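You operate a simulated robot arm through the tools that you are given. There is no shell and no other tool. Be economical: measure what you need, move in short steps, check, and stop when the job is done.

You run a simulated robot arm. Do the job below in one go: nothing can be reset, and whatever is moved stays where it is left.

## Task
Put the yellow tin in the large pan. Fetch the orange bottle and set it in the purple tray. Stack the ice pack that says "0" from the end shelf under the counter on top of the ice pack that says "-5". Put the felt block on the bare end of the counter away on the work end of the timber table. Put two of the green bottles from the bare end of the counter on the till end of the counter. Put the orange compass on the middle shelf under the counter. Any order will do. Set down upright: felt block, green bottle.

It is judged by the outcome, as a careful person would: the job done as asked, and still so three seconds after it is handed in. It fails if anything else is knocked over, pushed out of place, dropped, spilled or broken.

## Robot
A 6-joint arm with a fingered hand on a trunk, on a base that drives. Base frame: it is fixed to the floor where the robot stands at the start and does not move with it; the origin is under the middle of the robot, x ahead of it, y to its left, z up. Lengths are in m, angles in rad, forces in N, time in s.
With the tool pointing down near the work surface it reaches from about 0.14 to 0.36 m from the robot's upright axis, wherever it stands. Its first joint turns from -2.897 to 2.897 rad. Places, roughly: felt block [-1, 3.75, 1]; green bottle [-1, 3.75, 1]; ice pack [-1, 4, 0.5]; large pan [-0.25, -2.75, 0.25]; middle shelf under the counter [-1.1, 3.2, 0.4]; orange bottle [0.5, -1, 1]; orange compass [-1, 3.5, 1]; purple tray (34x20x7 cm) [-4, -3.1, 1]; till end of the counter [-1.1, 2.6, 0.9]; work end of the timber table [-2.7, -1.6, 0.8]; yellow tin (6x6x4 cm) [0.5, 0, 0.9]. Payload 2.3 kg.
The tool frame sits at the grasp point between the pads (the TCP): z along the fingers, y along the line on which they close. The tips reach 0.022 m beyond it. The gripper opens to 0.112 m. The gripper's body begins 0.06 m behind the TCP. The gripper is a hand of 3 fingers: y runs from the thumb to the fingers, the wrist lies at [0, 0, -0.218] in the tool frame.
Orientation is told as [roll, pitch, yaw] about the base's x, y, z axes, in that order, counted from this pose: with the fingers straight down and closing along the base's y, the tool's x points along the base's -x, its y along +y and its z along -z.

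## Interface
- The arm moves only by the tool arm_command. Its argument "motion" is a list of rows, each a list of 6 numbers: the shift along the tool's x, y, z in units of 250 mm (1.0 is 250 mm), then the turn, a rotation vector about the tool's x, y, z in units of 180 degrees (1.0 is 180 degrees). In form: [[tx, ty, tz, ax, ay, az], ...]. A call has 1 to 12 rows; each row is the pose to reach, as a shift and turn from the pose commanded when the call began, along the tool's axes at that moment. A call with a number of a shift or a turn outside -1 to 1 is refused whole. Each row takes 0.2 s and may step no farther than 0.05 m and 0.15 rad from the row before; otherwise, the whole call is refused. A pose out of reach is approached as far as the arm can. The call stops where the force on the tool passes 40 N (or 10 N more than at its start, if that is more) or the arm is blocked; 0.2 s more then pass. In this call time passes only in rows, and 0.2 s behind the last. The reply holds the time, the measured pose of the TCP, the force on the tool along the base axes, the opening and the grip force, in the units named above and with some noise, with the torque about the TCP (base axes, N m) and any sound that the robot's microphone picked up.
- Cameras (640 x 400 px; columns grow to the right, rows downward): "scene" is now at [-0.0001, 0.1178, 1.5565]; the picture's right is [-0.28, -0.96, 0.00], its down [-0.81, 0.24, -0.54] and it looks along [0.52, -0.15, -0.84] (base axes); focal length 276 px, centre (320, 200). "wrist" rides on the gripper at [0.066, 0.003, -0.08] in the tool frame; the picture's right is [-0.05, 1.00, 0.00], its down [-0.77, -0.04, -0.64] and it looks along [-0.64, -0.03, 0.77] (tool axes); focal length 275 px, centre (320, 200). There is no depth. A picture from a camera that has moved, and an enlarged one, comes with that camera's place and axes in the base frame and with its lens. The place of the scene camera against the robot may be out by one fixed shift of up to 0.012 m in any direction.
- snapshot(camera): a new picture of that camera. It takes no simulated time.
- lift_body(by): slides the trunk up (or, below 0, down) by that many m; the arm and the scene camera ride with it, the base frame stays. It gives what a move gives, with no picture.
- base_move(legs): drives the robot by 1 to 6 legs, each [ahead, left, turn to the left] in m, m and rad, along the robot's own axes; the way and the turn of a leg run together, so that a leg with both is an arc; at most 1.5 m and 3.142 rad a leg. The arm and the cameras ride along, it lands a little off, and it stops where it bumps. It gives what a move gives.
- finger_targets(finger1, finger2, thumb_bend): sets how far each is bent, from 0 (flat) to 100 (curled in); at 30 the hand is open as for a grip, at 70 the pads meet at the TCP. One left out holds its place. A second passes; each finger stops where it meets its share of the squeeze, and holds until it gets a number again. It is the only way to open and close the hand. It gives what a move gives, with no picture; readings hold the bend of each and the force on the fingers (four entries, about 0 where the hand has none), thumb and palm.
- pan_tilt(pan, tilt): turns the head with the scene camera to pan (to the left, within 2.705 rad either way) and tilt (down, from -0.506 to 1.204), counted from straight ahead of the robot. It gives what a move gives.
- inspect(camera, box): a new picture of the part [left, top, right, bottom] of that camera's present view, enlarged. It takes no simulated time.
- sign_off(): hands the job in; it is judged then, once.

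Work in short steps. Places have to be worked out from the pictures, the camera data and where the tool is seen: move nearer, look again, correct. Check each grasp and each placing, and mend what went wrong. You have 207 turns and 200 pictures in all, those below and enlarged ones among them. Open the gripper and draw the arm clear of the work before you hand the job in, unless the task says otherwise; then end with one line.

The tools are called after ">>>" by a JSON object that holds its "method" and its "body". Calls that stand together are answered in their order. arm_command: Moves the arm, as the interface text tells. Its arguments: {"type":"object","properties":{"motion":{"type":"array"}},"required":["motion"]} The other tools are called the same way: lift_body (by) slides the trunk up or down; finger_targets (finger1, finger2, thumb_bend) moves the fingers one by one; base_move (legs) drives the base; pan_tilt (pan, tilt) turns the head that bears the scene camera; snapshot (camera) takes a picture; inspect (camera, box) takes an enlarged picture of a part of a camera's view; sign_off () hands the job in.

At the start:

```text
t: 0.0
tcp_pos: [0.2539, 0.108, 1.1555]
ee_rot: [0.001, 0.0, -0.001]
contact_force: [0.1, 0.2, 0.1]
torque: [0.0, -0.01, 0.01]
width: 0.112
gripper_force: 0.1
shape: jaw
bend: [30.0, 30.0, 30.0]
finger forces: [0.1, 0.1, 0.0, 0.0, 0.1, 0.1]
trunk travel left (down, up): [-0.5, 0.09]
robot x, y, heading: [-0.0018, -0.0017, 0.004]
head pan, tilt: [-0.283, 1.002]
```

scene: 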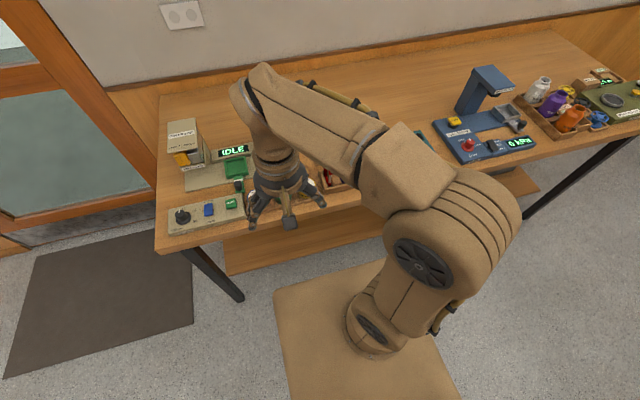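
wrist: 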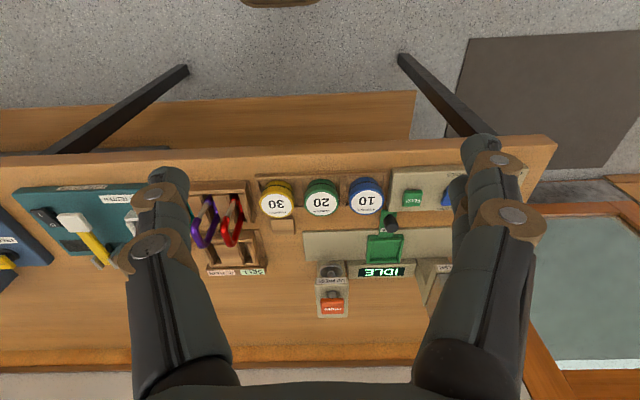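

I'll start by looking around: the bench in front first, panning the head for an overview.

>>> {"method": "pan_tilt", "body": {"pan": 0.0, "tilt": 0.6}}

>>> {"method": "snapshot", "body": {"camera": "scene"}}

>>> {"method": "pan_tilt", "body": {"pan": -1.4, "tilt": 0.5}}

>>> {"method": "snapshot", "body": {"camera": "scene"}}

>>> {"method": "pan_tilt", "body": {"pan": -2.6, "tilt": 0.4}}

>>> {"method": "snapshot", "body": {"camera": "scene"}}

>>> {"method": "pan_tilt", "body": {"pan": 1.8, "tilt": 0.4}}

>>> {"method": "snapshot", "body": {"camera": "scene"}}

```text
t: 0.9
tcp_pos: [0.254, 0.1077, 1.1568]
ee_rot: [0.001, 0.0, 0.0]
contact_force: [0.8, 0.4, -0.3]
torque: [-0.02, 0.02, -0.02]
width: 0.1117
gripper_force: 0.1
shape: jaw
bend: [30.0, 30.0, 30.0]
finger forces: [0.0, 0.1, 0.1, 0.0, 0.0, 0.0]
trunk travel left (down, up): [-0.5, 0.09]
robot x, y, heading: [-0.0001, -0.0007, 0.001]
head pan, tilt: [0.0, 0.6]
```

```text
197 pictures are left
camera scene: at [0.0215, 0.1372, 1.5886], right [0.0, -1.0, 0.0], down [-0.57, 0.0, -0.82], along [0.82, 0.0, -0.57], focal length 276 px, centre (320, 200)
```

scene: 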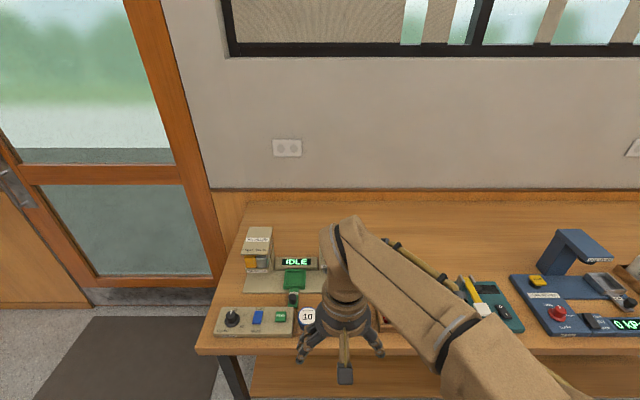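

```text
t: 2.4
tcp_pos: [0.2535, 0.1087, 1.1572]
ee_rot: [0.001, 0.001, 0.001]
contact_force: [0.0, -1.5, -0.1]
torque: [0.0, -0.01, 0.01]
width: 0.112
gripper_force: 0.1
shape: jaw
bend: [30.0, 30.0, 30.0]
finger forces: [0.1, 0.0, 0.0, 0.1, 0.0, 0.0]
trunk travel left (down, up): [-0.5, 0.09]
robot x, y, heading: [-0.0033, 0.003, -0.001]
head pan, tilt: [-1.4, 0.499]
```

```text
196 pictures are left
camera scene: at [-0.0513, 0.0476, 1.5978], right [-0.99, -0.17, 0.0], down [-0.08, 0.47, -0.88], along [0.15, -0.87, -0.48], focal length 276 px, centre (320, 200)
```

scene: 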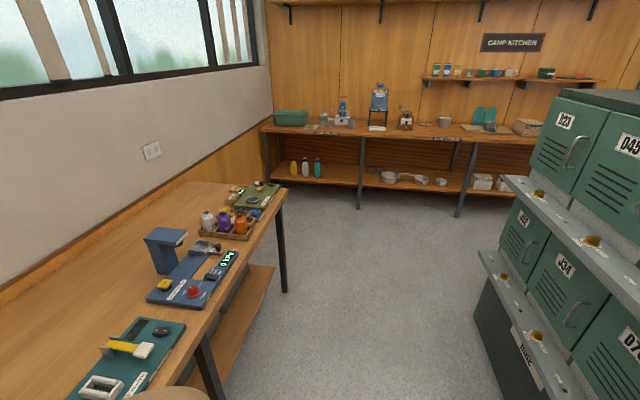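

```text
t: 3.8
tcp_pos: [0.2539, 0.1094, 1.1572]
ee_rot: [0.0, 0.0, -0.001]
contact_force: [-0.9, 0.8, -0.2]
torque: [-0.03, 0.01, -0.02]
width: 0.1116
gripper_force: 0.1
shape: jaw
bend: [30.0, 30.0, 30.0]
finger forces: [0.0, 0.0, 0.0, 0.0, 0.1, 0.1]
trunk travel left (down, up): [-0.5, 0.09]
robot x, y, heading: [0.0008, -0.0003, -0.0]
head pan, tilt: [-2.601, 0.4]
```

```text
195 pictures are left
camera scene: at [-0.1463, 0.0895, 1.6069], right [-0.52, 0.86, 0.0], down [0.33, 0.2, -0.92], along [-0.79, -0.47, -0.39], focal length 276 px, centre (320, 200)
```

scene: 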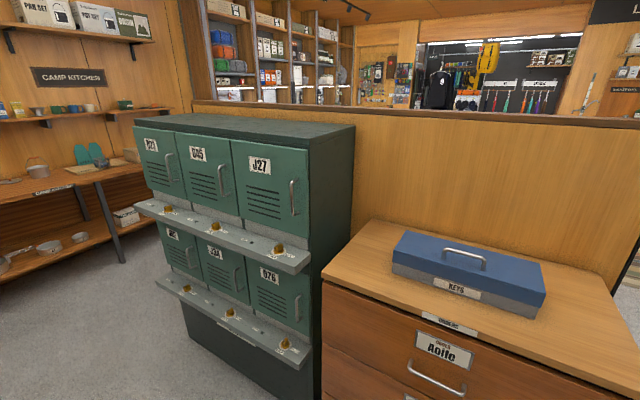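

```text
t: 7.3
tcp_pos: [0.2529, 0.1096, 1.1561]
ee_rot: [0.0, -0.001, -0.001]
contact_force: [0.0, -0.4, 0.4]
torque: [0.03, 0.02, 0.01]
width: 0.1118
gripper_force: 0.1
shape: jaw
bend: [30.0, 30.0, 30.0]
finger forces: [0.0, 0.0, 0.0, 0.0, 0.0, 0.0]
trunk travel left (down, up): [-0.5, 0.09]
robot x, y, heading: [0.0007, 0.0002, -0.004]
head pan, tilt: [1.799, 0.4]
```

```text
194 pictures are left
camera scene: at [-0.0878, 0.2275, 1.6069], right [0.97, 0.23, 0.0], down [0.09, -0.38, -0.92], along [-0.21, 0.9, -0.39], focal length 276 px, centre (320, 200)
```

scene: 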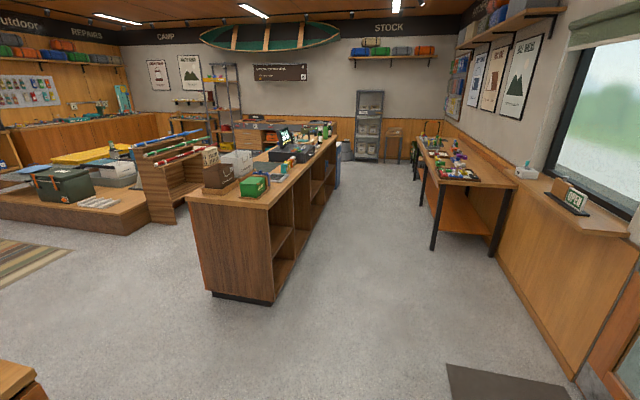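

The yellow "30" tin sits around [0.46, 0.03]. I drive a bit nearer and look with the wrist camera.

>>> {"method": "base_move", "body": {"legs": [[0.15, 0.0, 0.0]]}}

>>> {"method": "snapshot", "body": {"camera": "wrist"}}

>>> {"method": "pan_tilt", "body": {"pan": -0.1, "tilt": 1.1}}

>>> {"method": "snapshot", "body": {"camera": "scene"}}

```text
t: 8.7
tcp_pos: [0.4048, 0.1079, 1.1553]
ee_rot: [0.0, -0.001, 0.001]
contact_force: [0.5, 0.1, -0.4]
torque: [0.0, 0.01, -0.01]
width: 0.1123
gripper_force: 0.1
shape: jaw
bend: [30.0, 30.0, 30.0]
finger forces: [0.0, 0.0, 0.0, 0.0, 0.0, 0.0]
trunk travel left (down, up): [-0.5, 0.09]
robot x, y, heading: [0.1476, 0.0019, -0.0]
head pan, tilt: [1.799, 0.4]
```

```text
193 pictures are left
camera wrist: at [0.3372, 0.1124, 1.2364], right [0.05, 1.0, 0.0], down [0.77, -0.04, 0.64], along [0.63, -0.03, -0.77], focal length 275 px, centre (320, 200)
```

wrist: 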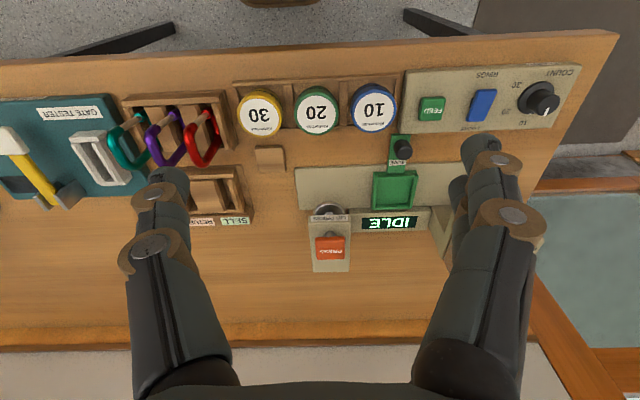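

```text
t: 10.6
tcp_pos: [0.4042, 0.1083, 1.1572]
ee_rot: [0.001, 0.0, 0.0]
contact_force: [-0.6, -0.4, -0.5]
torque: [0.0, 0.03, 0.0]
width: 0.1117
gripper_force: 0.0
shape: jaw
bend: [30.0, 30.0, 30.0]
finger forces: [0.0, 0.1, 0.0, 0.0, 0.0, 0.1]
trunk travel left (down, up): [-0.5, 0.09]
robot x, y, heading: [0.1519, 0.0001, -0.001]
head pan, tilt: [-0.099, 1.1]
```

```text
192 pictures are left
camera scene: at [0.1462, 0.1311, 1.5501], right [-0.1, -1.0, 0.0], down [-0.89, 0.09, -0.45], along [0.45, -0.04, -0.89], focal length 276 px, centre (320, 200)
```

scene: 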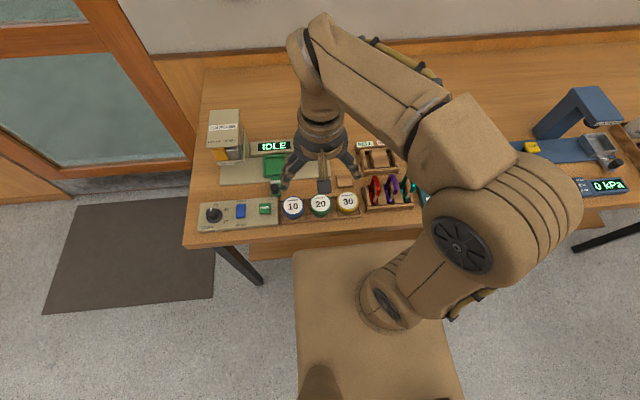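

>>> {"method": "inspect", "body": {"camera": "wrist", "box": [220, 60, 420, 180]}}

>>> {"method": "inspect", "body": {"camera": "scene", "box": [260, 150, 420, 250]}}

```text
3.20 times, centred on (320, 120) of wrist
camera zoom: at [0.3363, 0.1124, 1.2366], right [0.05, 1.0, 0.0], down [0.77, -0.04, 0.64], along [0.64, -0.03, -0.77], focal length 881 px, centre (320, 456)
```

zoom: 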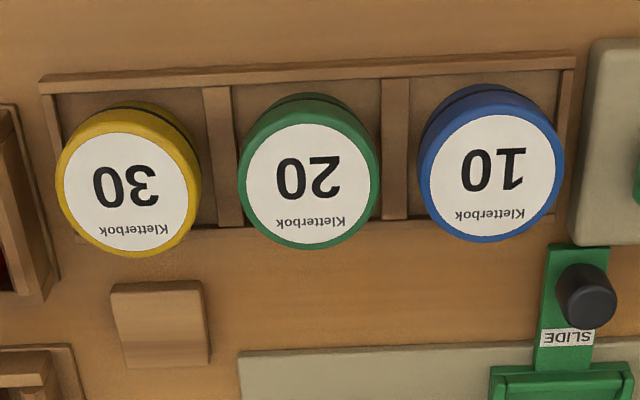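

```text
4.00 times, centred on (340, 200) of scene
camera zoom: at [0.1462, 0.1311, 1.5501], right [-0.1, -1.0, 0.0], down [-0.89, 0.09, -0.45], along [0.45, -0.04, -0.89], focal length 1104 px, centre (240, 200)
```

zoom: 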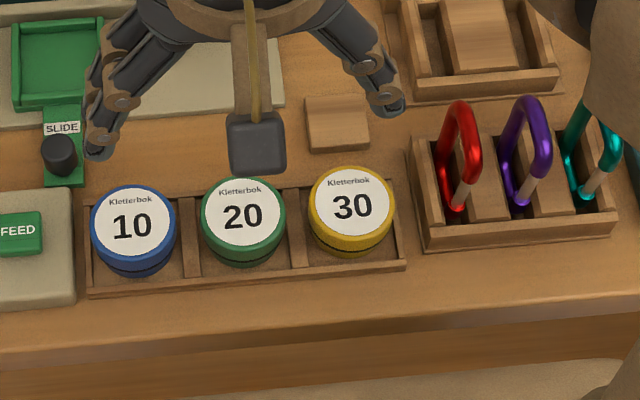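

Tin "30" top centre ≈ [0.477, 0.026, 0.879]. Its neighbours sit along y, so I turn the hand to close along x and hover above it.

>>> {"method": "arm_command", "body": {"motion": [[-0.024, -0.027, 0.04, 0, 0, 0.0417], [-0.048, -0.054, 0.08, 0, 0, 0.0833], [-0.073, -0.082, 0.13, 0, 0, 0.125], [-0.097, -0.109, 0.18, 0, 0, 0.1667], [-0.122, -0.136, 0.22, 0, 0, 0.2083], [-0.146, -0.164, 0.27, 0, 0, 0.25], [-0.17, -0.19, 0.32, 0, 0, 0.2917], [-0.195, -0.218, 0.36, 0, 0, 0.3333], [-0.219, -0.246, 0.41, 0, 0, 0.375], [-0.243, -0.273, 0.45, 0, 0, 0.4167], [-0.268, -0.3, 0.5, 0, 0, 0.4583], [-0.292, -0.328, 0.55, 0, 0, 0.5]]}}

>>> {"method": "finger_targets", "body": {"finger1": 37, "finger2": 37, "thumb_bend": 37}}

>>> {"method": "snapshot", "body": {"camera": "wrist"}}

>>> {"method": "snapshot", "body": {"camera": "scene"}}

```text
t: 13.2
tcp_pos: [0.4779, 0.0271, 1.0191]
ee_rot: [0.0, 0.0, -1.573]
contact_force: [0.1, 0.4, -0.2]
torque: [0.0, 0.0, 0.01]
width: 0.112
gripper_force: 0.3
shape: jaw
bend: [30.0, 30.0, 30.0]
finger forces: [0.1, 0.1, 0.0, 0.0, 0.0, 0.0]
trunk travel left (down, up): [-0.5, 0.09]
robot x, y, heading: [0.1506, -0.0013, 0.0]
head pan, tilt: [-0.099, 1.1]
```

```text
t: 14.2
tcp_pos: [0.4765, 0.026, 1.0206]
ee_rot: [-0.001, 0.0, -1.571]
contact_force: [0.3, -0.7, -0.3]
torque: [0.03, 0.01, 0.0]
width: 0.093
gripper_force: 0.1
shape: fingers
bend: [37.0, 37.0, 37.0]
finger forces: [0.0, 0.1, 0.0, 0.1, 0.0, 0.0]
trunk travel left (down, up): [-0.5, 0.09]
robot x, y, heading: [0.151, 0.001, -0.004]
head pan, tilt: [-0.099, 1.1]
```

```text
189 pictures are left
camera wrist: at [0.479, 0.0934, 1.0996], right [1.0, -0.05, 0.0], down [-0.04, -0.77, 0.64], along [-0.03, -0.64, -0.77], focal length 275 px, centre (320, 200)
```

wrist: 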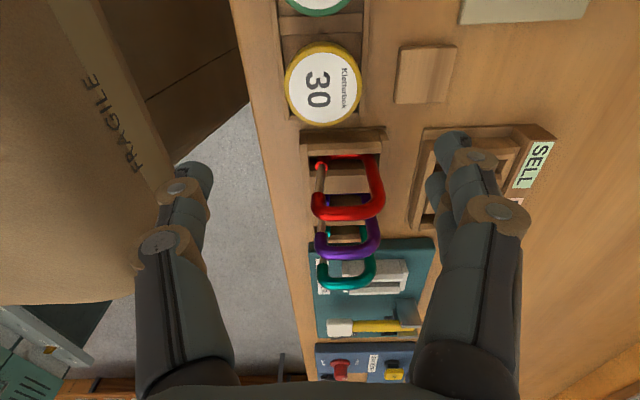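

```text
188 pictures are left
camera scene: at [0.1461, 0.131, 1.55], right [-0.1, -1.0, 0.0], down [-0.89, 0.09, -0.45], along [0.45, -0.05, -0.89], focal length 276 px, centre (320, 200)
```

scene: 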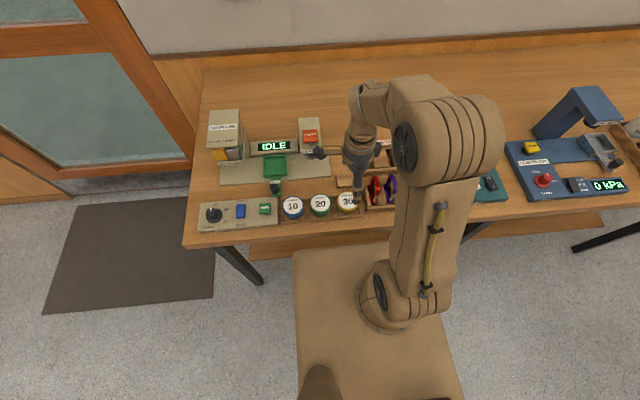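

Hand is centred on the tin (seen ≈ [0.478, 0.025]). Descending to grip height.

>>> {"method": "arm_command", "body": {"motion": [[0, 0, 0.12, 0, 0, 0], [0, 0, 0.24, 0, 0, 0], [0, 0, 0.36, 0, 0, 0], [0, 0, 0.46, 0, 0, 0], [0, 0, 0.54, 0, 0, 0], [0, 0, 0.59, 0, 0, 0]]}}

>>> {"method": "inspect", "body": {"camera": "scene", "box": [280, 140, 440, 240]}}

>>> {"method": "snapshot", "body": {"camera": "wrist"}}

```text
t: 15.6
tcp_pos: [0.4787, 0.0262, 0.8727]
ee_rot: [0.002, 0.0, -1.571]
contact_force: [2.8, 0.9, 19.1]
torque: [0.01, 0.4, -0.03]
width: 0.0934
gripper_force: 9.5
shape: fingers
bend: [37.0, 37.0, 37.0]
finger forces: [2.8, 2.8, 0.0, 0.0, 13.8, 0.0]
trunk travel left (down, up): [-0.5, 0.09]
robot x, y, heading: [0.1454, -0.0001, 0.0]
head pan, tilt: [-0.099, 1.1]
```

```text
4.00 times, centred on (360, 190) of scene
camera zoom: at [0.1442, 0.1309, 1.5505], right [-0.1, -1.0, 0.0], down [-0.89, 0.09, -0.46], along [0.45, -0.04, -0.89], focal length 1104 px, centre (160, 240)
```

zoom: 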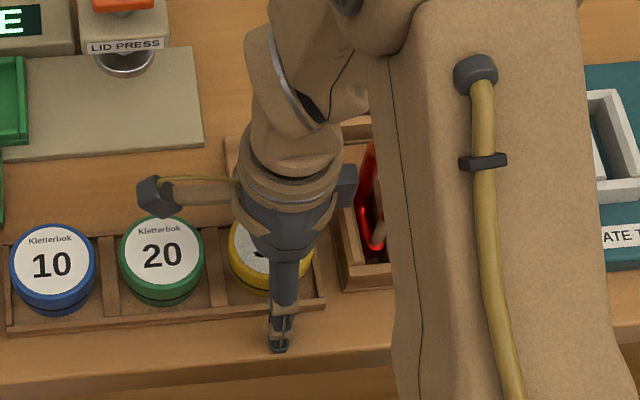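

```text
186 pictures are left
camera wrist: at [0.4782, 0.093, 0.9533], right [1.0, -0.05, 0.0], down [-0.04, -0.77, 0.64], along [-0.03, -0.63, -0.77], focal length 275 px, centre (320, 200)
```

wrist: 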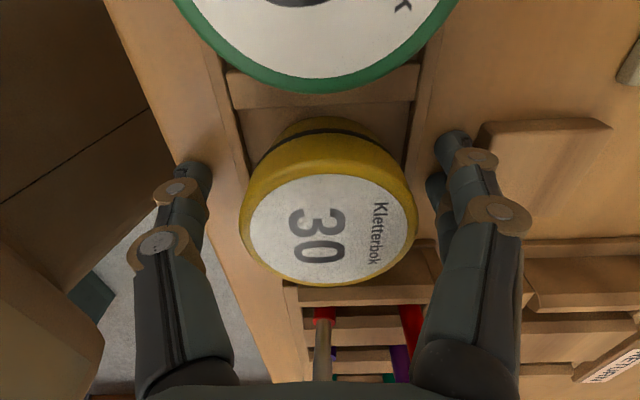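

The fingertips lightly touch the rack (19 N). I lift 6 mm and close on the tin.

>>> {"method": "arm_command", "body": {"motion": [[0, 0, -0.026, 0, 0, 0]]}}

>>> {"method": "finger_targets", "body": {"finger1": 70, "finger2": 70, "thumb_bend": 70}}

>>> {"method": "snapshot", "body": {"camera": "wrist"}}

```text
t: 16.0
tcp_pos: [0.4762, 0.0254, 0.8786]
ee_rot: [0.0, 0.002, -1.571]
contact_force: [-0.4, 0.1, -0.5]
torque: [-0.02, 0.01, 0.02]
width: 0.0927
gripper_force: 0.0
shape: fingers
bend: [37.0, 37.0, 37.0]
finger forces: [0.0, 0.1, 0.0, 0.1, 0.0, 0.0]
trunk travel left (down, up): [-0.5, 0.09]
robot x, y, heading: [0.1534, 0.005, 0.003]
head pan, tilt: [-0.099, 1.1]
```

```text
t: 17.0
tcp_pos: [0.4791, 0.0261, 0.8789]
ee_rot: [-0.001, -0.001, -1.571]
contact_force: [5.5, -0.8, -0.3]
torque: [0.0, -0.12, -0.01]
width: 0.066
gripper_force: 17.2
shape: fingers
bend: [46.0, 46.0, 53.0]
finger forces: [9.9, 10.0, 0.1, 0.0, 14.8, 0.0]
trunk travel left (down, up): [-0.5, 0.09]
robot x, y, heading: [0.1492, 0.0018, 0.003]
head pan, tilt: [-0.099, 1.1]
```

```text
185 pictures are left
camera wrist: at [0.4798, 0.0932, 0.9584], right [1.0, -0.05, 0.0], down [-0.04, -0.77, 0.64], along [-0.03, -0.64, -0.77], focal length 275 px, centre (320, 200)
```

wrist: 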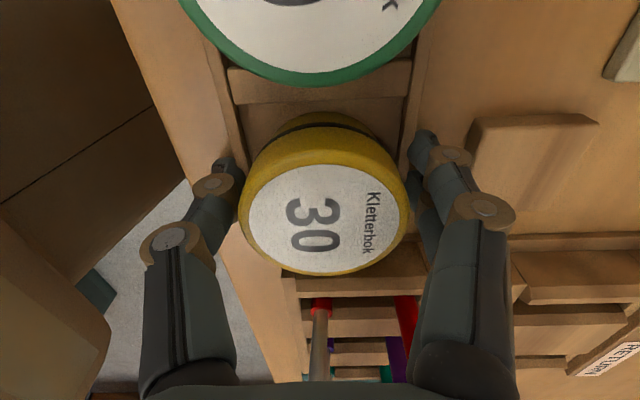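

Gripped (17 N, 66 mm). Lifting straight up 12 cm and checking.

>>> {"method": "arm_command", "body": {"motion": [[0, 0, -0.08, 0, 0, 0], [0, 0, -0.2, 0, 0, 0], [0, 0, -0.36, 0, 0, 0], [0, 0, -0.52, 0, 0, 0], [0, 0, -0.68, 0, 0, 0]]}}

>>> {"method": "snapshot", "body": {"camera": "wrist"}}

```text
t: 18.2
tcp_pos: [0.4774, 0.0264, 1.0488]
ee_rot: [0.0, 0.0, -1.571]
contact_force: [-0.1, -0.1, -0.2]
torque: [0.0, 0.06, 0.0]
width: 0.0496
gripper_force: 11.7
shape: fingers
bend: [53.0, 53.0, 57.0]
finger forces: [5.9, 6.1, 0.1, 0.1, 11.9, 0.0]
trunk travel left (down, up): [-0.5, 0.09]
robot x, y, heading: [0.1488, -0.0008, 0.001]
head pan, tilt: [-0.099, 1.1]
```

```text
184 pictures are left
camera wrist: at [0.4786, 0.0939, 1.1284], right [1.0, -0.05, 0.0], down [-0.04, -0.77, 0.64], along [-0.03, -0.64, -0.77], focal length 275 px, centre (320, 200)
```

wrist: 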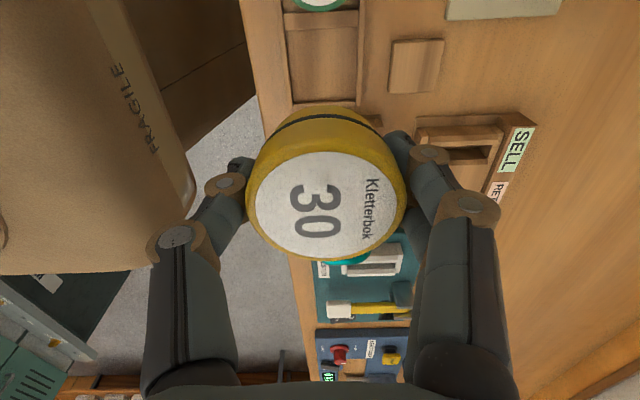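

The hold narrowed to 50 mm; I re-squeeze and check whether it is stable.

>>> {"method": "finger_targets", "body": {"finger1": 70, "finger2": 70, "thumb_bend": 70}}

>>> {"method": "inspect", "body": {"camera": "wrist", "box": [200, 80, 460, 280]}}

>>> {"method": "inspect", "body": {"camera": "scene", "box": [280, 100, 440, 220]}}

```text
t: 19.2
tcp_pos: [0.4776, 0.0276, 1.0485]
ee_rot: [0.0, 0.001, -1.57]
contact_force: [-0.5, 0.4, 0.7]
torque: [-0.01, 0.0, -0.02]
width: 0.048
gripper_force: 21.6
shape: fingers
bend: [56.0, 56.0, 60.0]
finger forces: [10.8, 11.0, 0.1, 0.0, 21.1, 0.1]
trunk travel left (down, up): [-0.5, 0.09]
robot x, y, heading: [0.1478, -0.0013, 0.001]
head pan, tilt: [-0.099, 1.1]
```

```text
2.00 times, centred on (330, 180) of wrist
camera zoom: at [0.4792, 0.0939, 1.1278], right [1.0, -0.05, 0.0], down [-0.04, -0.77, 0.64], along [-0.03, -0.64, -0.77], focal length 551 px, centre (300, 240)
```

zoom: 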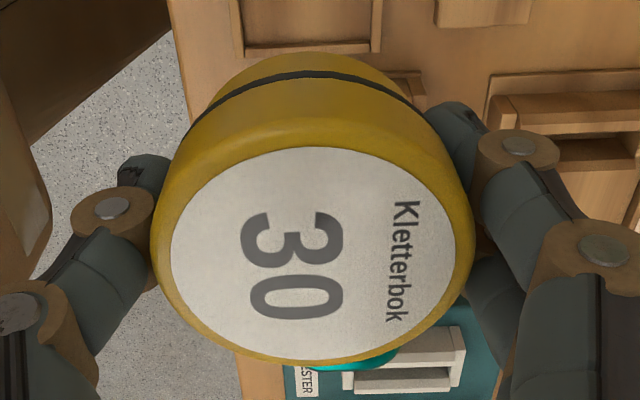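

```text
3.33 times, centred on (360, 160) of scene
camera zoom: at [0.1463, 0.131, 1.55], right [-0.1, -1.0, 0.0], down [-0.89, 0.09, -0.45], along [0.45, -0.05, -0.89], focal length 920 px, centre (187, 333)
```

zoom: 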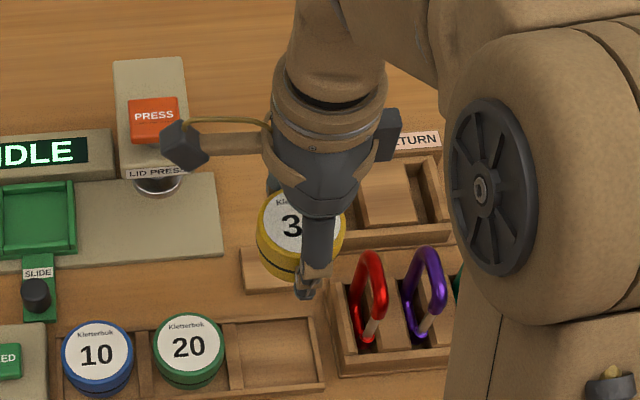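

By the view the tin is centred between the pads (top ~4 mm above TCP), force balanced. Back away from the bench, turn right and drive toward the kitchen shelf.

>>> {"method": "base_move", "body": {"legs": [[-0.3, 0, 0], [0, 0, -1.571], [1.3, 0, 0]]}}

>>> {"method": "pan_tilt", "body": {"pan": 0.0, "tilt": 0.75}}

>>> {"method": "snapshot", "body": {"camera": "scene"}}

>>> {"method": "snapshot", "body": {"camera": "wrist"}}

```text
t: 31.2
tcp_pos: [-0.1175, -1.6308, 1.0495]
ee_rot: [-0.002, 0.0, -3.137]
contact_force: [-0.2, -0.1, -1.2]
torque: [-0.01, -0.02, -0.04]
width: 0.0479
gripper_force: 20.9
shape: fingers
bend: [56.0, 56.0, 60.0]
finger forces: [10.8, 10.9, 0.0, 0.1, 20.6, 0.0]
trunk travel left (down, up): [-0.5, 0.09]
robot x, y, heading: [-0.1485, -1.303, -1.562]
head pan, tilt: [-0.099, 1.1]
```

```text
t: 32.0
tcp_pos: [-0.1184, -1.6304, 1.0484]
ee_rot: [0.0, -0.001, -3.133]
contact_force: [0.7, 0.5, 0.1]
torque: [0.05, -0.01, -0.01]
width: 0.0474
gripper_force: 21.8
shape: fingers
bend: [56.0, 56.0, 60.0]
finger forces: [10.8, 10.9, 0.0, 0.0, 20.6, 0.0]
trunk travel left (down, up): [-0.5, 0.09]
robot x, y, heading: [-0.1474, -1.3048, -1.567]
head pan, tilt: [0.0, 0.75]
```

```text
181 pictures are left
camera scene: at [-0.0133, -1.329, 1.5757], right [-1.0, -0.01, 0.0], down [0.0, 0.68, -0.73], along [0.0, -0.73, -0.68], focal length 276 px, centre (320, 200)
```

scene: 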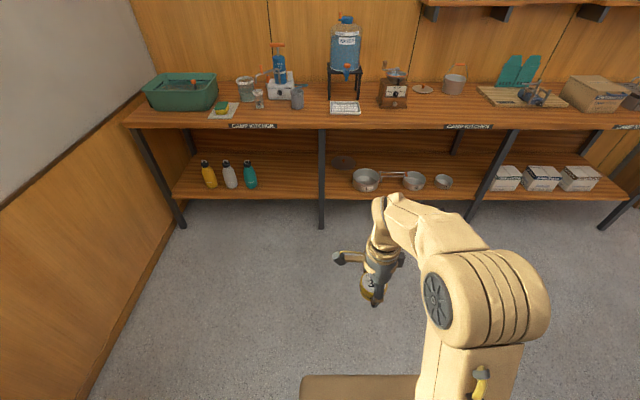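

```text
180 pictures are left
camera wrist: at [-0.0537, -1.6327, 1.1278], right [-0.04, -1.0, 0.0], down [-0.77, 0.03, 0.64], along [-0.64, 0.03, -0.77], focal length 275 px, centre (320, 200)
```

wrist: 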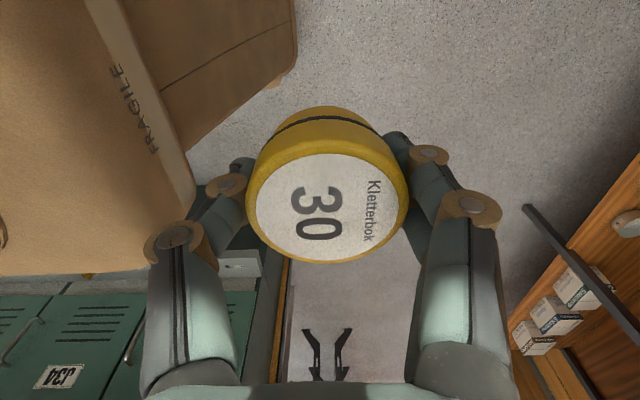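

Tin still held firmly. The large pan looks to be around [-0.34, -2.86], rim ~0.34, on the lower shelf whose front is near y = -2.70. I drive nearer, then lower the trunk and look.

>>> {"method": "base_move", "body": {"legs": [[0.85, -0.22, 0]]}}

>>> {"method": "lift_body", "body": {"by": -0.5}}

>>> {"method": "pan_tilt", "body": {"pan": 0.0, "tilt": 0.7}}

>>> {"method": "snapshot", "body": {"camera": "scene"}}

>>> {"method": "snapshot", "body": {"camera": "wrist"}}

```text
t: 36.7
tcp_pos: [-0.3376, -2.4863, 1.0483]
ee_rot: [0.0, 0.001, 3.141]
contact_force: [-0.6, -0.3, -0.8]
torque: [-0.01, -0.04, 0.01]
width: 0.0477
gripper_force: 21.1
shape: fingers
bend: [56.0, 56.0, 60.0]
finger forces: [10.8, 10.9, 0.0, 0.1, 20.6, 0.0]
trunk travel left (down, up): [-0.5, 0.09]
robot x, y, heading: [-0.3684, -2.158, -1.571]
head pan, tilt: [0.0, 0.75]
```

```text
refused: -0.5 is not a number from -0.4 to 0.4
```

```text
t: 37.3
tcp_pos: [-0.3387, -2.4858, 1.0484]
ee_rot: [-0.001, 0.001, 3.141]
contact_force: [-0.3, -0.1, 0.2]
torque: [0.0, 0.03, 0.04]
width: 0.0475
gripper_force: 21.4
shape: fingers
bend: [56.0, 56.0, 60.0]
finger forces: [10.8, 10.8, 0.0, 0.1, 20.7, 0.0]
trunk travel left (down, up): [-0.5, 0.09]
robot x, y, heading: [-0.368, -2.1575, -1.574]
head pan, tilt: [0.0, 0.7]
```

```text
179 pictures are left
camera scene: at [-0.2306, -2.1865, 1.58], right [-1.0, 0.0, 0.0], down [0.0, 0.64, -0.76], along [0.0, -0.76, -0.64], focal length 276 px, centre (320, 200)
```

scene: 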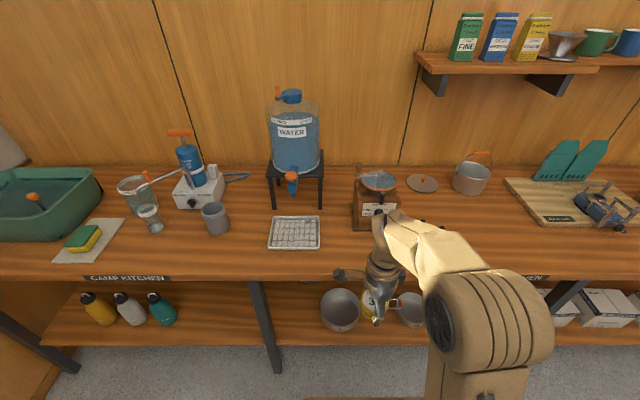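

```text
178 pictures are left
camera wrist: at [-0.2735, -2.4878, 1.1278], right [-0.05, -1.0, 0.0], down [-0.77, 0.04, 0.64], along [-0.64, 0.03, -0.77], focal length 275 px, centre (320, 200)
```

wrist: 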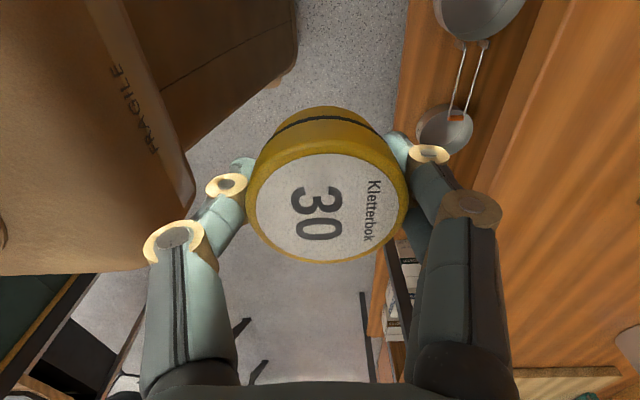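

Large pan rim centre triangulates to about [-0.332, -2.835, 0.36]. Lowering the trunk in two steps.

>>> {"method": "lift_body", "body": {"by": -0.4}}

>>> {"method": "snapshot", "body": {"camera": "scene"}}

>>> {"method": "snapshot", "body": {"camera": "wrist"}}

```text
t: 41.1
tcp_pos: [-0.3376, -2.4858, 0.6495]
ee_rot: [0.0, -0.001, 3.139]
contact_force: [-0.9, -0.6, -0.9]
torque: [0.0, -0.02, 0.0]
width: 0.0473
gripper_force: 20.5
shape: fingers
bend: [56.0, 56.0, 60.0]
finger forces: [10.8, 10.9, 0.0, 0.0, 20.7, 0.0]
trunk travel left (down, up): [-0.1, 0.49]
robot x, y, heading: [-0.3638, -2.158, -1.576]
head pan, tilt: [0.0, 0.7]
```

```text
177 pictures are left
camera scene: at [-0.2306, -2.1866, 1.1801], right [-1.0, 0.0, 0.0], down [0.0, 0.64, -0.76], along [0.0, -0.76, -0.64], focal length 276 px, centre (320, 200)
```

scene: 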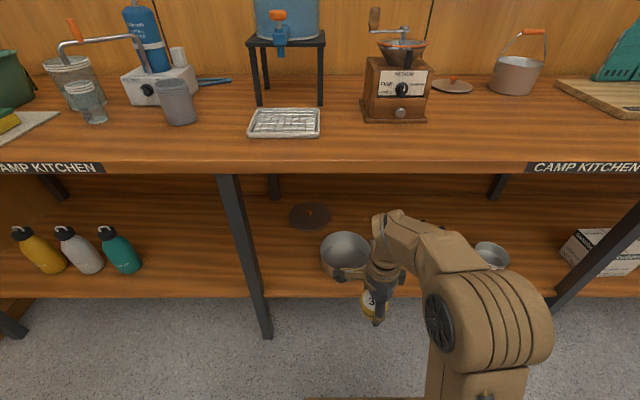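

```text
176 pictures are left
camera wrist: at [-0.2735, -2.4878, 0.7278], right [-0.05, -1.0, 0.0], down [-0.77, 0.04, 0.64], along [-0.64, 0.03, -0.77], focal length 275 px, centre (320, 200)
```

wrist: 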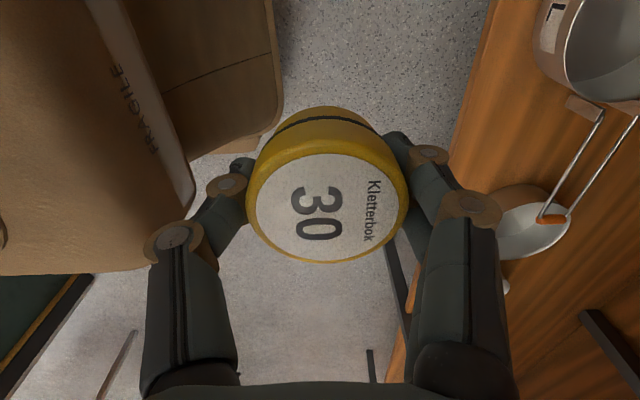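

Pan is at about [-0.33, -2.85], rim ~0.36, shelf ~0.25, counter underside ~0.79. I go fully down and set the hand to a passing height (TCP 0.44) while still clear of the counter, then check the arm's shape.

>>> {"method": "lift_body", "body": {"by": -0.1}}

>>> {"method": "arm_command", "body": {"motion": [[0, 0.03, 0.12, 0, 0, 0], [0, 0.06, 0.24, 0, 0, 0], [0, 0.09, 0.35, 0, 0, 0], [0, 0.12, 0.43, 0, 0, 0]]}}

>>> {"method": "snapshot", "body": {"camera": "scene"}}

>>> {"method": "snapshot", "body": {"camera": "wrist"}}

```text
t: 42.5
tcp_pos: [-0.3385, -2.4855, 0.5481]
ee_rot: [0.0, 0.0, 3.141]
contact_force: [0.8, 0.4, -0.5]
torque: [0.02, -0.01, -0.02]
width: 0.0475
gripper_force: 20.4
shape: fingers
bend: [56.0, 56.0, 60.0]
finger forces: [10.8, 10.9, 0.1, 0.0, 20.6, 0.0]
trunk travel left (down, up): [0.0, 0.59]
robot x, y, heading: [-0.3609, -2.1532, -1.572]
head pan, tilt: [0.0, 0.7]
```

```text
t: 43.5
tcp_pos: [-0.3372, -2.5145, 0.4404]
ee_rot: [0.0, 0.001, 3.14]
contact_force: [-0.2, 1.1, 0.4]
torque: [0.0, -0.01, 0.02]
width: 0.0471
gripper_force: 21.0
shape: fingers
bend: [56.0, 56.0, 60.0]
finger forces: [10.9, 11.0, 0.0, 0.0, 20.4, 0.0]
trunk travel left (down, up): [0.0, 0.59]
robot x, y, heading: [-0.3666, -2.1559, -1.575]
head pan, tilt: [0.0, 0.7]
```

```text
175 pictures are left
camera scene: at [-0.2306, -2.1865, 1.0801], right [-1.0, 0.0, 0.0], down [0.0, 0.64, -0.76], along [0.0, -0.76, -0.64], focal length 276 px, centre (320, 200)
```

scene: 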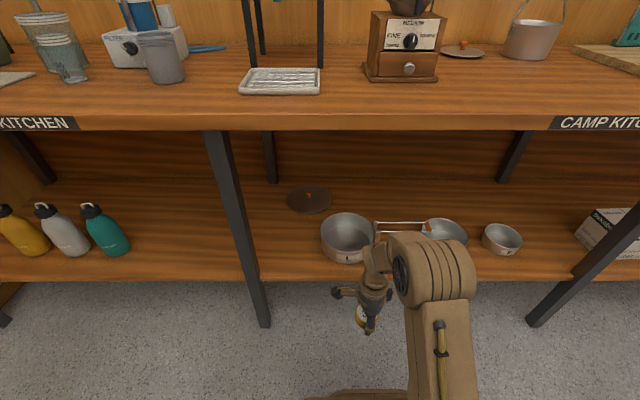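

```text
174 pictures are left
camera wrist: at [-0.2735, -2.517, 0.5198], right [-0.05, -1.0, 0.0], down [-0.77, 0.04, 0.64], along [-0.64, 0.03, -0.77], focal length 275 px, centre (320, 200)
```

wrist: 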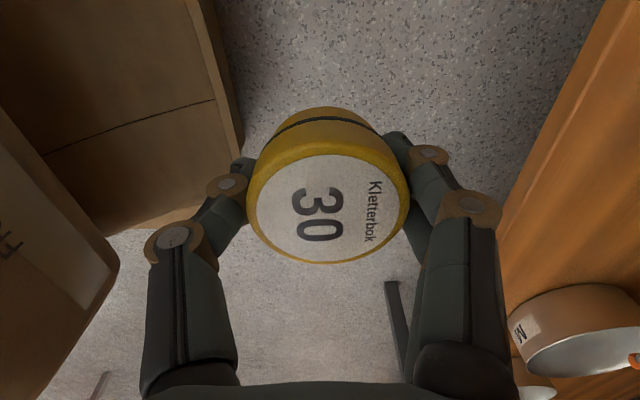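

The elbow would meet the counter edge if I drove in with the hand upright. I tilt the fingers 35° forward, so the arm stays further back and lower.

>>> {"method": "arm_command", "body": {"motion": [[0, 0, 0, -0.04, 0, 0], [0, 0, 0, -0.08, 0, 0], [0, 0, 0, -0.12, 0, 0], [0, 0, 0, -0.16, 0, 0], [0, 0, 0, -0.195, 0, 0]]}}

>>> {"method": "snapshot", "body": {"camera": "scene"}}

>>> {"method": "snapshot", "body": {"camera": "wrist"}}

```text
t: 44.7
tcp_pos: [-0.3375, -2.5226, 0.4391]
ee_rot: [0.61, -0.001, 3.139]
contact_force: [1.1, 0.3, -0.3]
torque: [0.04, 0.01, 0.0]
width: 0.0447
gripper_force: 19.8
shape: fingers
bend: [57.0, 57.0, 62.0]
finger forces: [10.1, 10.6, 0.0, 0.1, 18.9, 0.0]
out of reach, approached as far as the arm can: row 3, 5
trunk travel left (down, up): [0.0, 0.59]
robot x, y, heading: [-0.3663, -2.1623, -1.577]
head pan, tilt: [0.0, 0.7]
```

```text
173 pictures are left
camera scene: at [-0.2306, -2.1865, 1.0801], right [-1.0, 0.0, 0.0], down [0.0, 0.64, -0.76], along [0.0, -0.76, -0.64], focal length 276 px, centre (320, 200)
```

scene: 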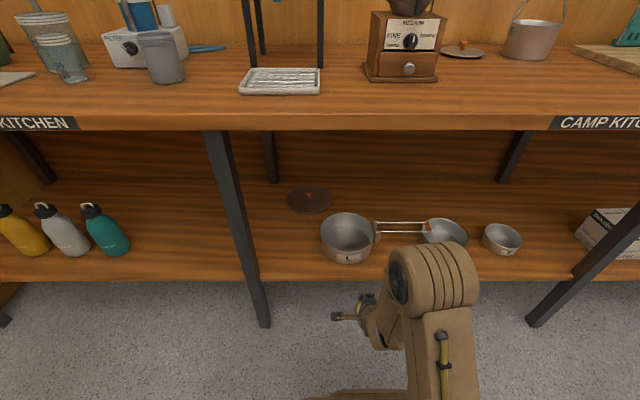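

```text
172 pictures are left
camera wrist: at [-0.2722, -2.4786, 0.506], right [-0.05, -0.82, 0.57], down [-0.77, 0.4, 0.5], along [-0.64, -0.42, -0.65], focal length 275 px, centre (320, 200)
```

wrist: 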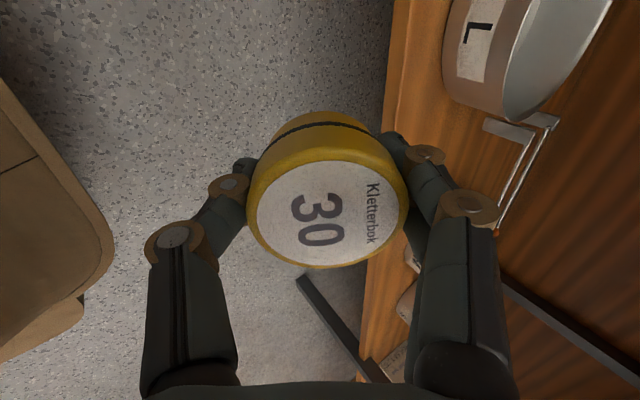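

With the tilt the arm can now reach further out; I extend the hand 0.11 m forward so the base and elbow stay well back.

>>> {"method": "arm_command", "body": {"motion": [[0, 0.09, 0.063, 0, 0, 0], [0, 0.18, 0.126, 0, 0, 0], [0, 0.27, 0.189, 0, 0, 0], [0, 0.36, 0.252, 0, 0, 0]]}}

>>> {"method": "snapshot", "body": {"camera": "scene"}}

>>> {"method": "snapshot", "body": {"camera": "wrist"}}

```text
t: 45.7
tcp_pos: [-0.3376, -2.6339, 0.4409]
ee_rot: [0.613, 0.0, 3.141]
contact_force: [-0.3, -0.3, -0.4]
torque: [-0.01, -0.01, 0.03]
width: 0.0441
gripper_force: 19.9
shape: fingers
bend: [57.0, 57.0, 62.0]
finger forces: [10.0, 10.5, 0.0, 0.0, 18.8, 0.0]
trunk travel left (down, up): [0.0, 0.59]
robot x, y, heading: [-0.364, -2.1548, -1.577]
head pan, tilt: [0.0, 0.7]
```

```text
171 pictures are left
camera scene: at [-0.2306, -2.1866, 1.08], right [-1.0, 0.0, 0.0], down [0.0, 0.64, -0.76], along [0.0, -0.76, -0.64], focal length 276 px, centre (320, 200)
```

scene: 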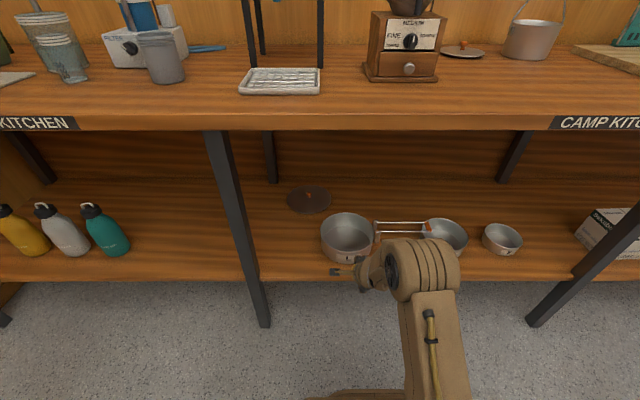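

```text
170 pictures are left
camera wrist: at [-0.2724, -2.5894, 0.5074], right [-0.05, -0.82, 0.57], down [-0.77, 0.4, 0.5], along [-0.64, -0.42, -0.65], focal length 275 px, centre (320, 200)
```

wrist: 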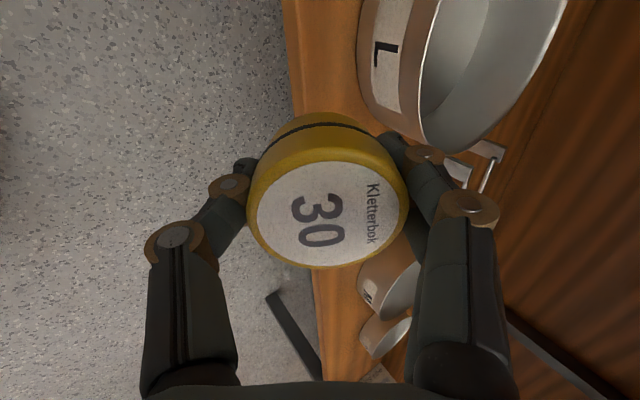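

The "L" pan is confirmed, centre ≈ [-0.327, -2.855]. Driving forward 0.15, then checking clearances.

>>> {"method": "base_move", "body": {"legs": [[0.15, 0.01, 0]]}}

>>> {"method": "snapshot", "body": {"camera": "scene"}}

>>> {"method": "snapshot", "body": {"camera": "wrist"}}

```text
t: 47.0
tcp_pos: [-0.328, -2.7845, 0.4395]
ee_rot: [0.613, 0.0, 3.139]
contact_force: [-0.4, -0.3, 0.1]
torque: [-0.02, -0.03, -0.01]
width: 0.044
gripper_force: 19.9
shape: fingers
bend: [57.0, 57.0, 62.0]
finger forces: [9.9, 10.5, 0.0, 0.0, 18.8, 0.1]
trunk travel left (down, up): [0.0, 0.59]
robot x, y, heading: [-0.353, -2.3087, -1.573]
head pan, tilt: [0.0, 0.7]
```

```text
169 pictures are left
camera scene: at [-0.2208, -2.3371, 1.08], right [-1.0, 0.0, 0.0], down [0.0, 0.64, -0.76], along [0.0, -0.76, -0.64], focal length 276 px, centre (320, 200)
```

scene: 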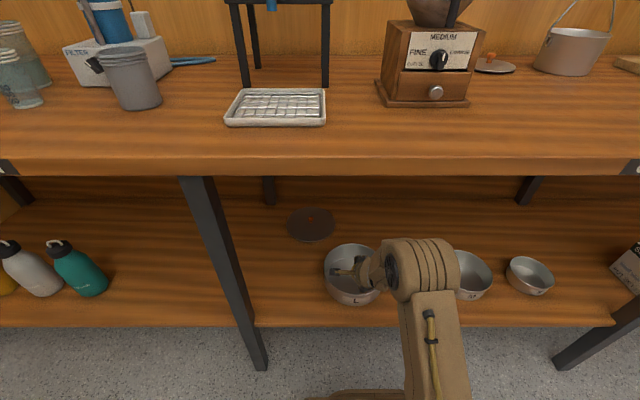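

```text
168 pictures are left
camera wrist: at [-0.2623, -2.7398, 0.5075], right [-0.05, -0.82, 0.57], down [-0.77, 0.4, 0.5], along [-0.64, -0.42, -0.65], focal length 275 px, centre (320, 200)
```

wrist: 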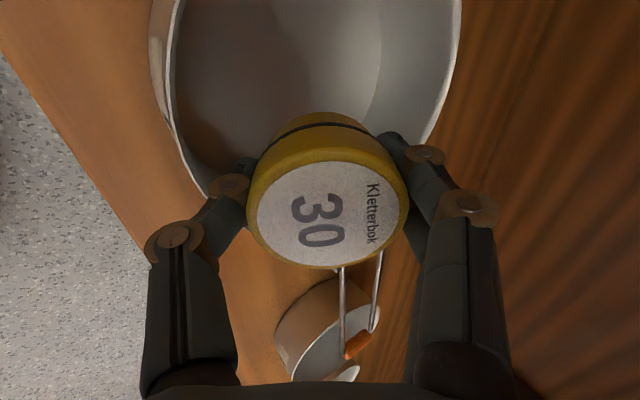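

Clearances fine; pan centre ≈ [-0.32, -2.865]. Forward another 0.07, then lower into the pan.

>>> {"method": "base_move", "body": {"legs": [[0.07, 0.005, 0]]}}

>>> {"method": "arm_command", "body": {"motion": [[0, -0.069, 0.098, 0, 0, 0], [0, -0.138, 0.197, 0, 0, 0], [0, -0.206, 0.295, 0, 0, 0], [0, -0.23, 0.328, 0, 0, 0]]}}

>>> {"method": "snapshot", "body": {"camera": "wrist"}}

>>> {"method": "snapshot", "body": {"camera": "scene"}}

```text
t: 48.1
tcp_pos: [-0.3216, -2.8551, 0.4404]
ee_rot: [0.613, 0.0, 3.139]
contact_force: [-0.2, -0.7, -0.4]
torque: [-0.01, -0.01, 0.03]
width: 0.0439
gripper_force: 19.9
shape: fingers
bend: [57.0, 57.0, 62.0]
finger forces: [9.9, 10.5, 0.1, 0.0, 18.8, 0.0]
trunk travel left (down, up): [0.0, 0.59]
robot x, y, heading: [-0.3495, -2.3803, -1.575]
head pan, tilt: [0.0, 0.7]
```

```text
t: 48.9
tcp_pos: [-0.3219, -2.8567, 0.3551]
ee_rot: [0.628, 0.0, -3.14]
contact_force: [2.4, 9.6, 36.5]
torque: [0.42, -0.2, 0.0]
width: 0.0407
gripper_force: 52.9
shape: fingers
bend: [55.0, 54.0, 71.0]
finger forces: [17.2, 18.1, 0.0, 0.1, 69.7, 0.0]
trunk travel left (down, up): [0.0, 0.59]
robot x, y, heading: [-0.3485, -2.3782, -1.576]
head pan, tilt: [0.0, 0.7]
heard: snap
stopped in row 4: the force on the tool passed its limit at 48 N (the readings are from after the stop); the commanded pose is now the measured one
```

```text
167 pictures are left
camera wrist: at [-0.2568, -2.8111, 0.422], right [-0.05, -0.81, 0.59], down [-0.77, 0.4, 0.49], along [-0.63, -0.43, -0.64], focal length 275 px, centre (320, 200)
```

wrist: 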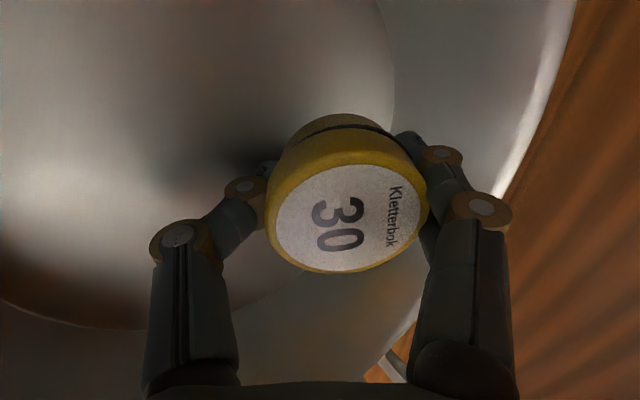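

```text
166 pictures are left
camera scene: at [-0.2162, -2.4029, 1.0809], right [-1.0, 0.0, 0.0], down [0.0, 0.64, -0.77], along [0.0, -0.77, -0.64], focal length 276 px, centre (320, 200)
```

scene: 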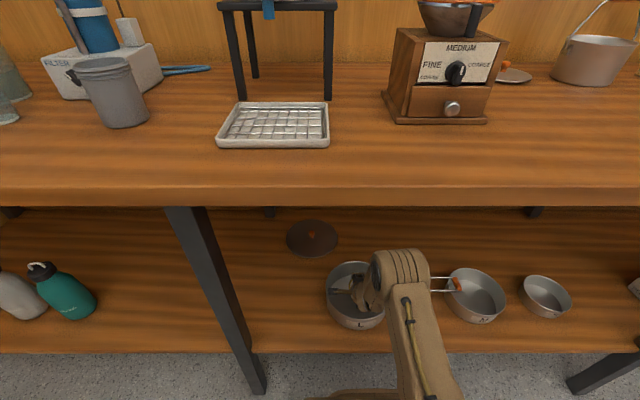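

Tin touched the pan bottom. I ease up a few mm and open the hand gently.

>>> {"method": "arm_command", "body": {"motion": [[0, 0.01, -0.014, 0, 0, 0]]}}

>>> {"method": "finger_targets", "body": {"finger1": 44, "finger2": 44, "thumb_bend": 44}}

>>> {"method": "snapshot", "body": {"camera": "wrist"}}

```text
t: 49.3
tcp_pos: [-0.3212, -2.8576, 0.3571]
ee_rot: [0.622, 0.002, -3.14]
contact_force: [0.3, -2.4, 17.6]
torque: [-0.03, -0.03, 0.03]
width: 0.0412
gripper_force: 40.3
shape: fingers
bend: [55.0, 54.0, 68.0]
finger forces: [15.6, 16.2, 0.0, 0.0, 48.3, 0.0]
trunk travel left (down, up): [0.0, 0.59]
robot x, y, heading: [-0.3457, -2.3819, -1.574]
head pan, tilt: [0.0, 0.7]
```

```text
t: 50.3
tcp_pos: [-0.321, -2.856, 0.3595]
ee_rot: [0.623, 0.001, -3.141]
contact_force: [0.4, 4.8, 26.4]
torque: [0.17, -0.03, -0.01]
width: 0.0489
gripper_force: 14.7
shape: fingers
bend: [44.0, 43.0, 56.0]
finger forces: [0.4, 0.9, 0.0, 0.1, 28.0, 0.0]
trunk travel left (down, up): [0.0, 0.59]
robot x, y, heading: [-0.3457, -2.3771, -1.571]
head pan, tilt: [0.0, 0.7]
```

```text
165 pictures are left
camera wrist: at [-0.2568, -2.8108, 0.4241], right [-0.05, -0.81, 0.58], down [-0.77, 0.4, 0.5], along [-0.63, -0.43, -0.64], focal length 275 px, centre (320, 200)
```

wrist: 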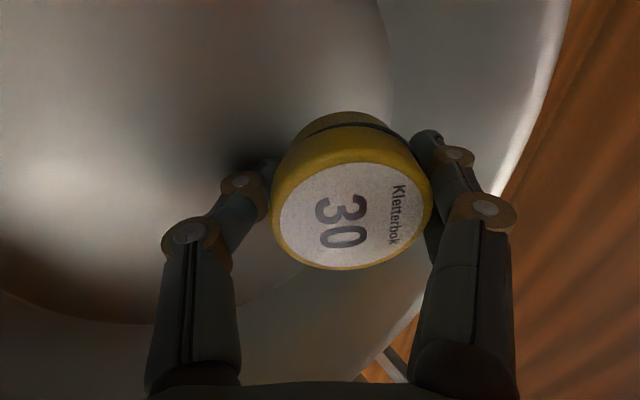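

The thumb is pressing on the pan bottom; raise slightly and open further.

>>> {"method": "arm_command", "body": {"motion": [[0, 0.023, -0.033, 0, 0, 0]]}}

>>> {"method": "finger_targets", "body": {"finger1": 35, "finger2": 35, "thumb_bend": 35}}

>>> {"method": "snapshot", "body": {"camera": "wrist"}}

```text
t: 50.7
tcp_pos: [-0.3207, -2.856, 0.3646]
ee_rot: [0.617, -0.002, 3.142]
contact_force: [0.4, -3.1, 8.4]
torque: [-0.01, 0.0, 0.0]
width: 0.0575
gripper_force: 4.5
shape: fingers
bend: [44.0, 44.0, 50.0]
finger forces: [0.0, 0.0, 0.0, 0.0, 8.9, 0.1]
trunk travel left (down, up): [0.0, 0.59]
robot x, y, heading: [-0.3483, -2.3781, -1.567]
head pan, tilt: [0.0, 0.7]
```

```text
t: 51.7
tcp_pos: [-0.3219, -2.8571, 0.366]
ee_rot: [0.621, -0.001, -3.142]
contact_force: [0.1, -6.3, 17.2]
torque: [-0.08, -0.02, 0.01]
width: 0.0721
gripper_force: 8.9
shape: fingers
bend: [35.0, 35.0, 45.0]
finger forces: [0.0, 0.0, 0.1, 0.1, 17.7, 0.1]
trunk travel left (down, up): [0.0, 0.59]
robot x, y, heading: [-0.3503, -2.3743, -1.568]
head pan, tilt: [0.0, 0.7]
```

```text
164 pictures are left
camera wrist: at [-0.2567, -2.8113, 0.4331], right [-0.05, -0.81, 0.58], down [-0.77, 0.4, 0.5], along [-0.64, -0.43, -0.64], focal length 275 px, centre (320, 200)
```

wrist: 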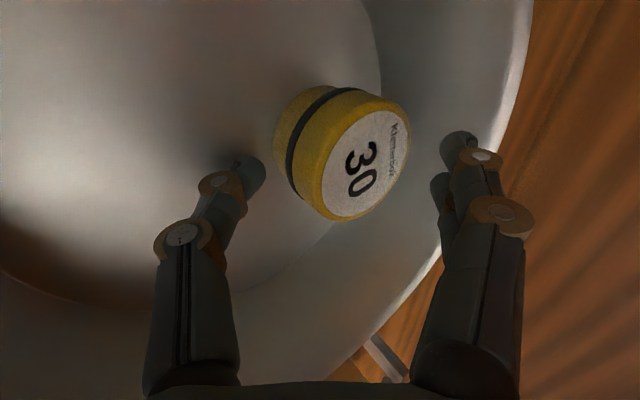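

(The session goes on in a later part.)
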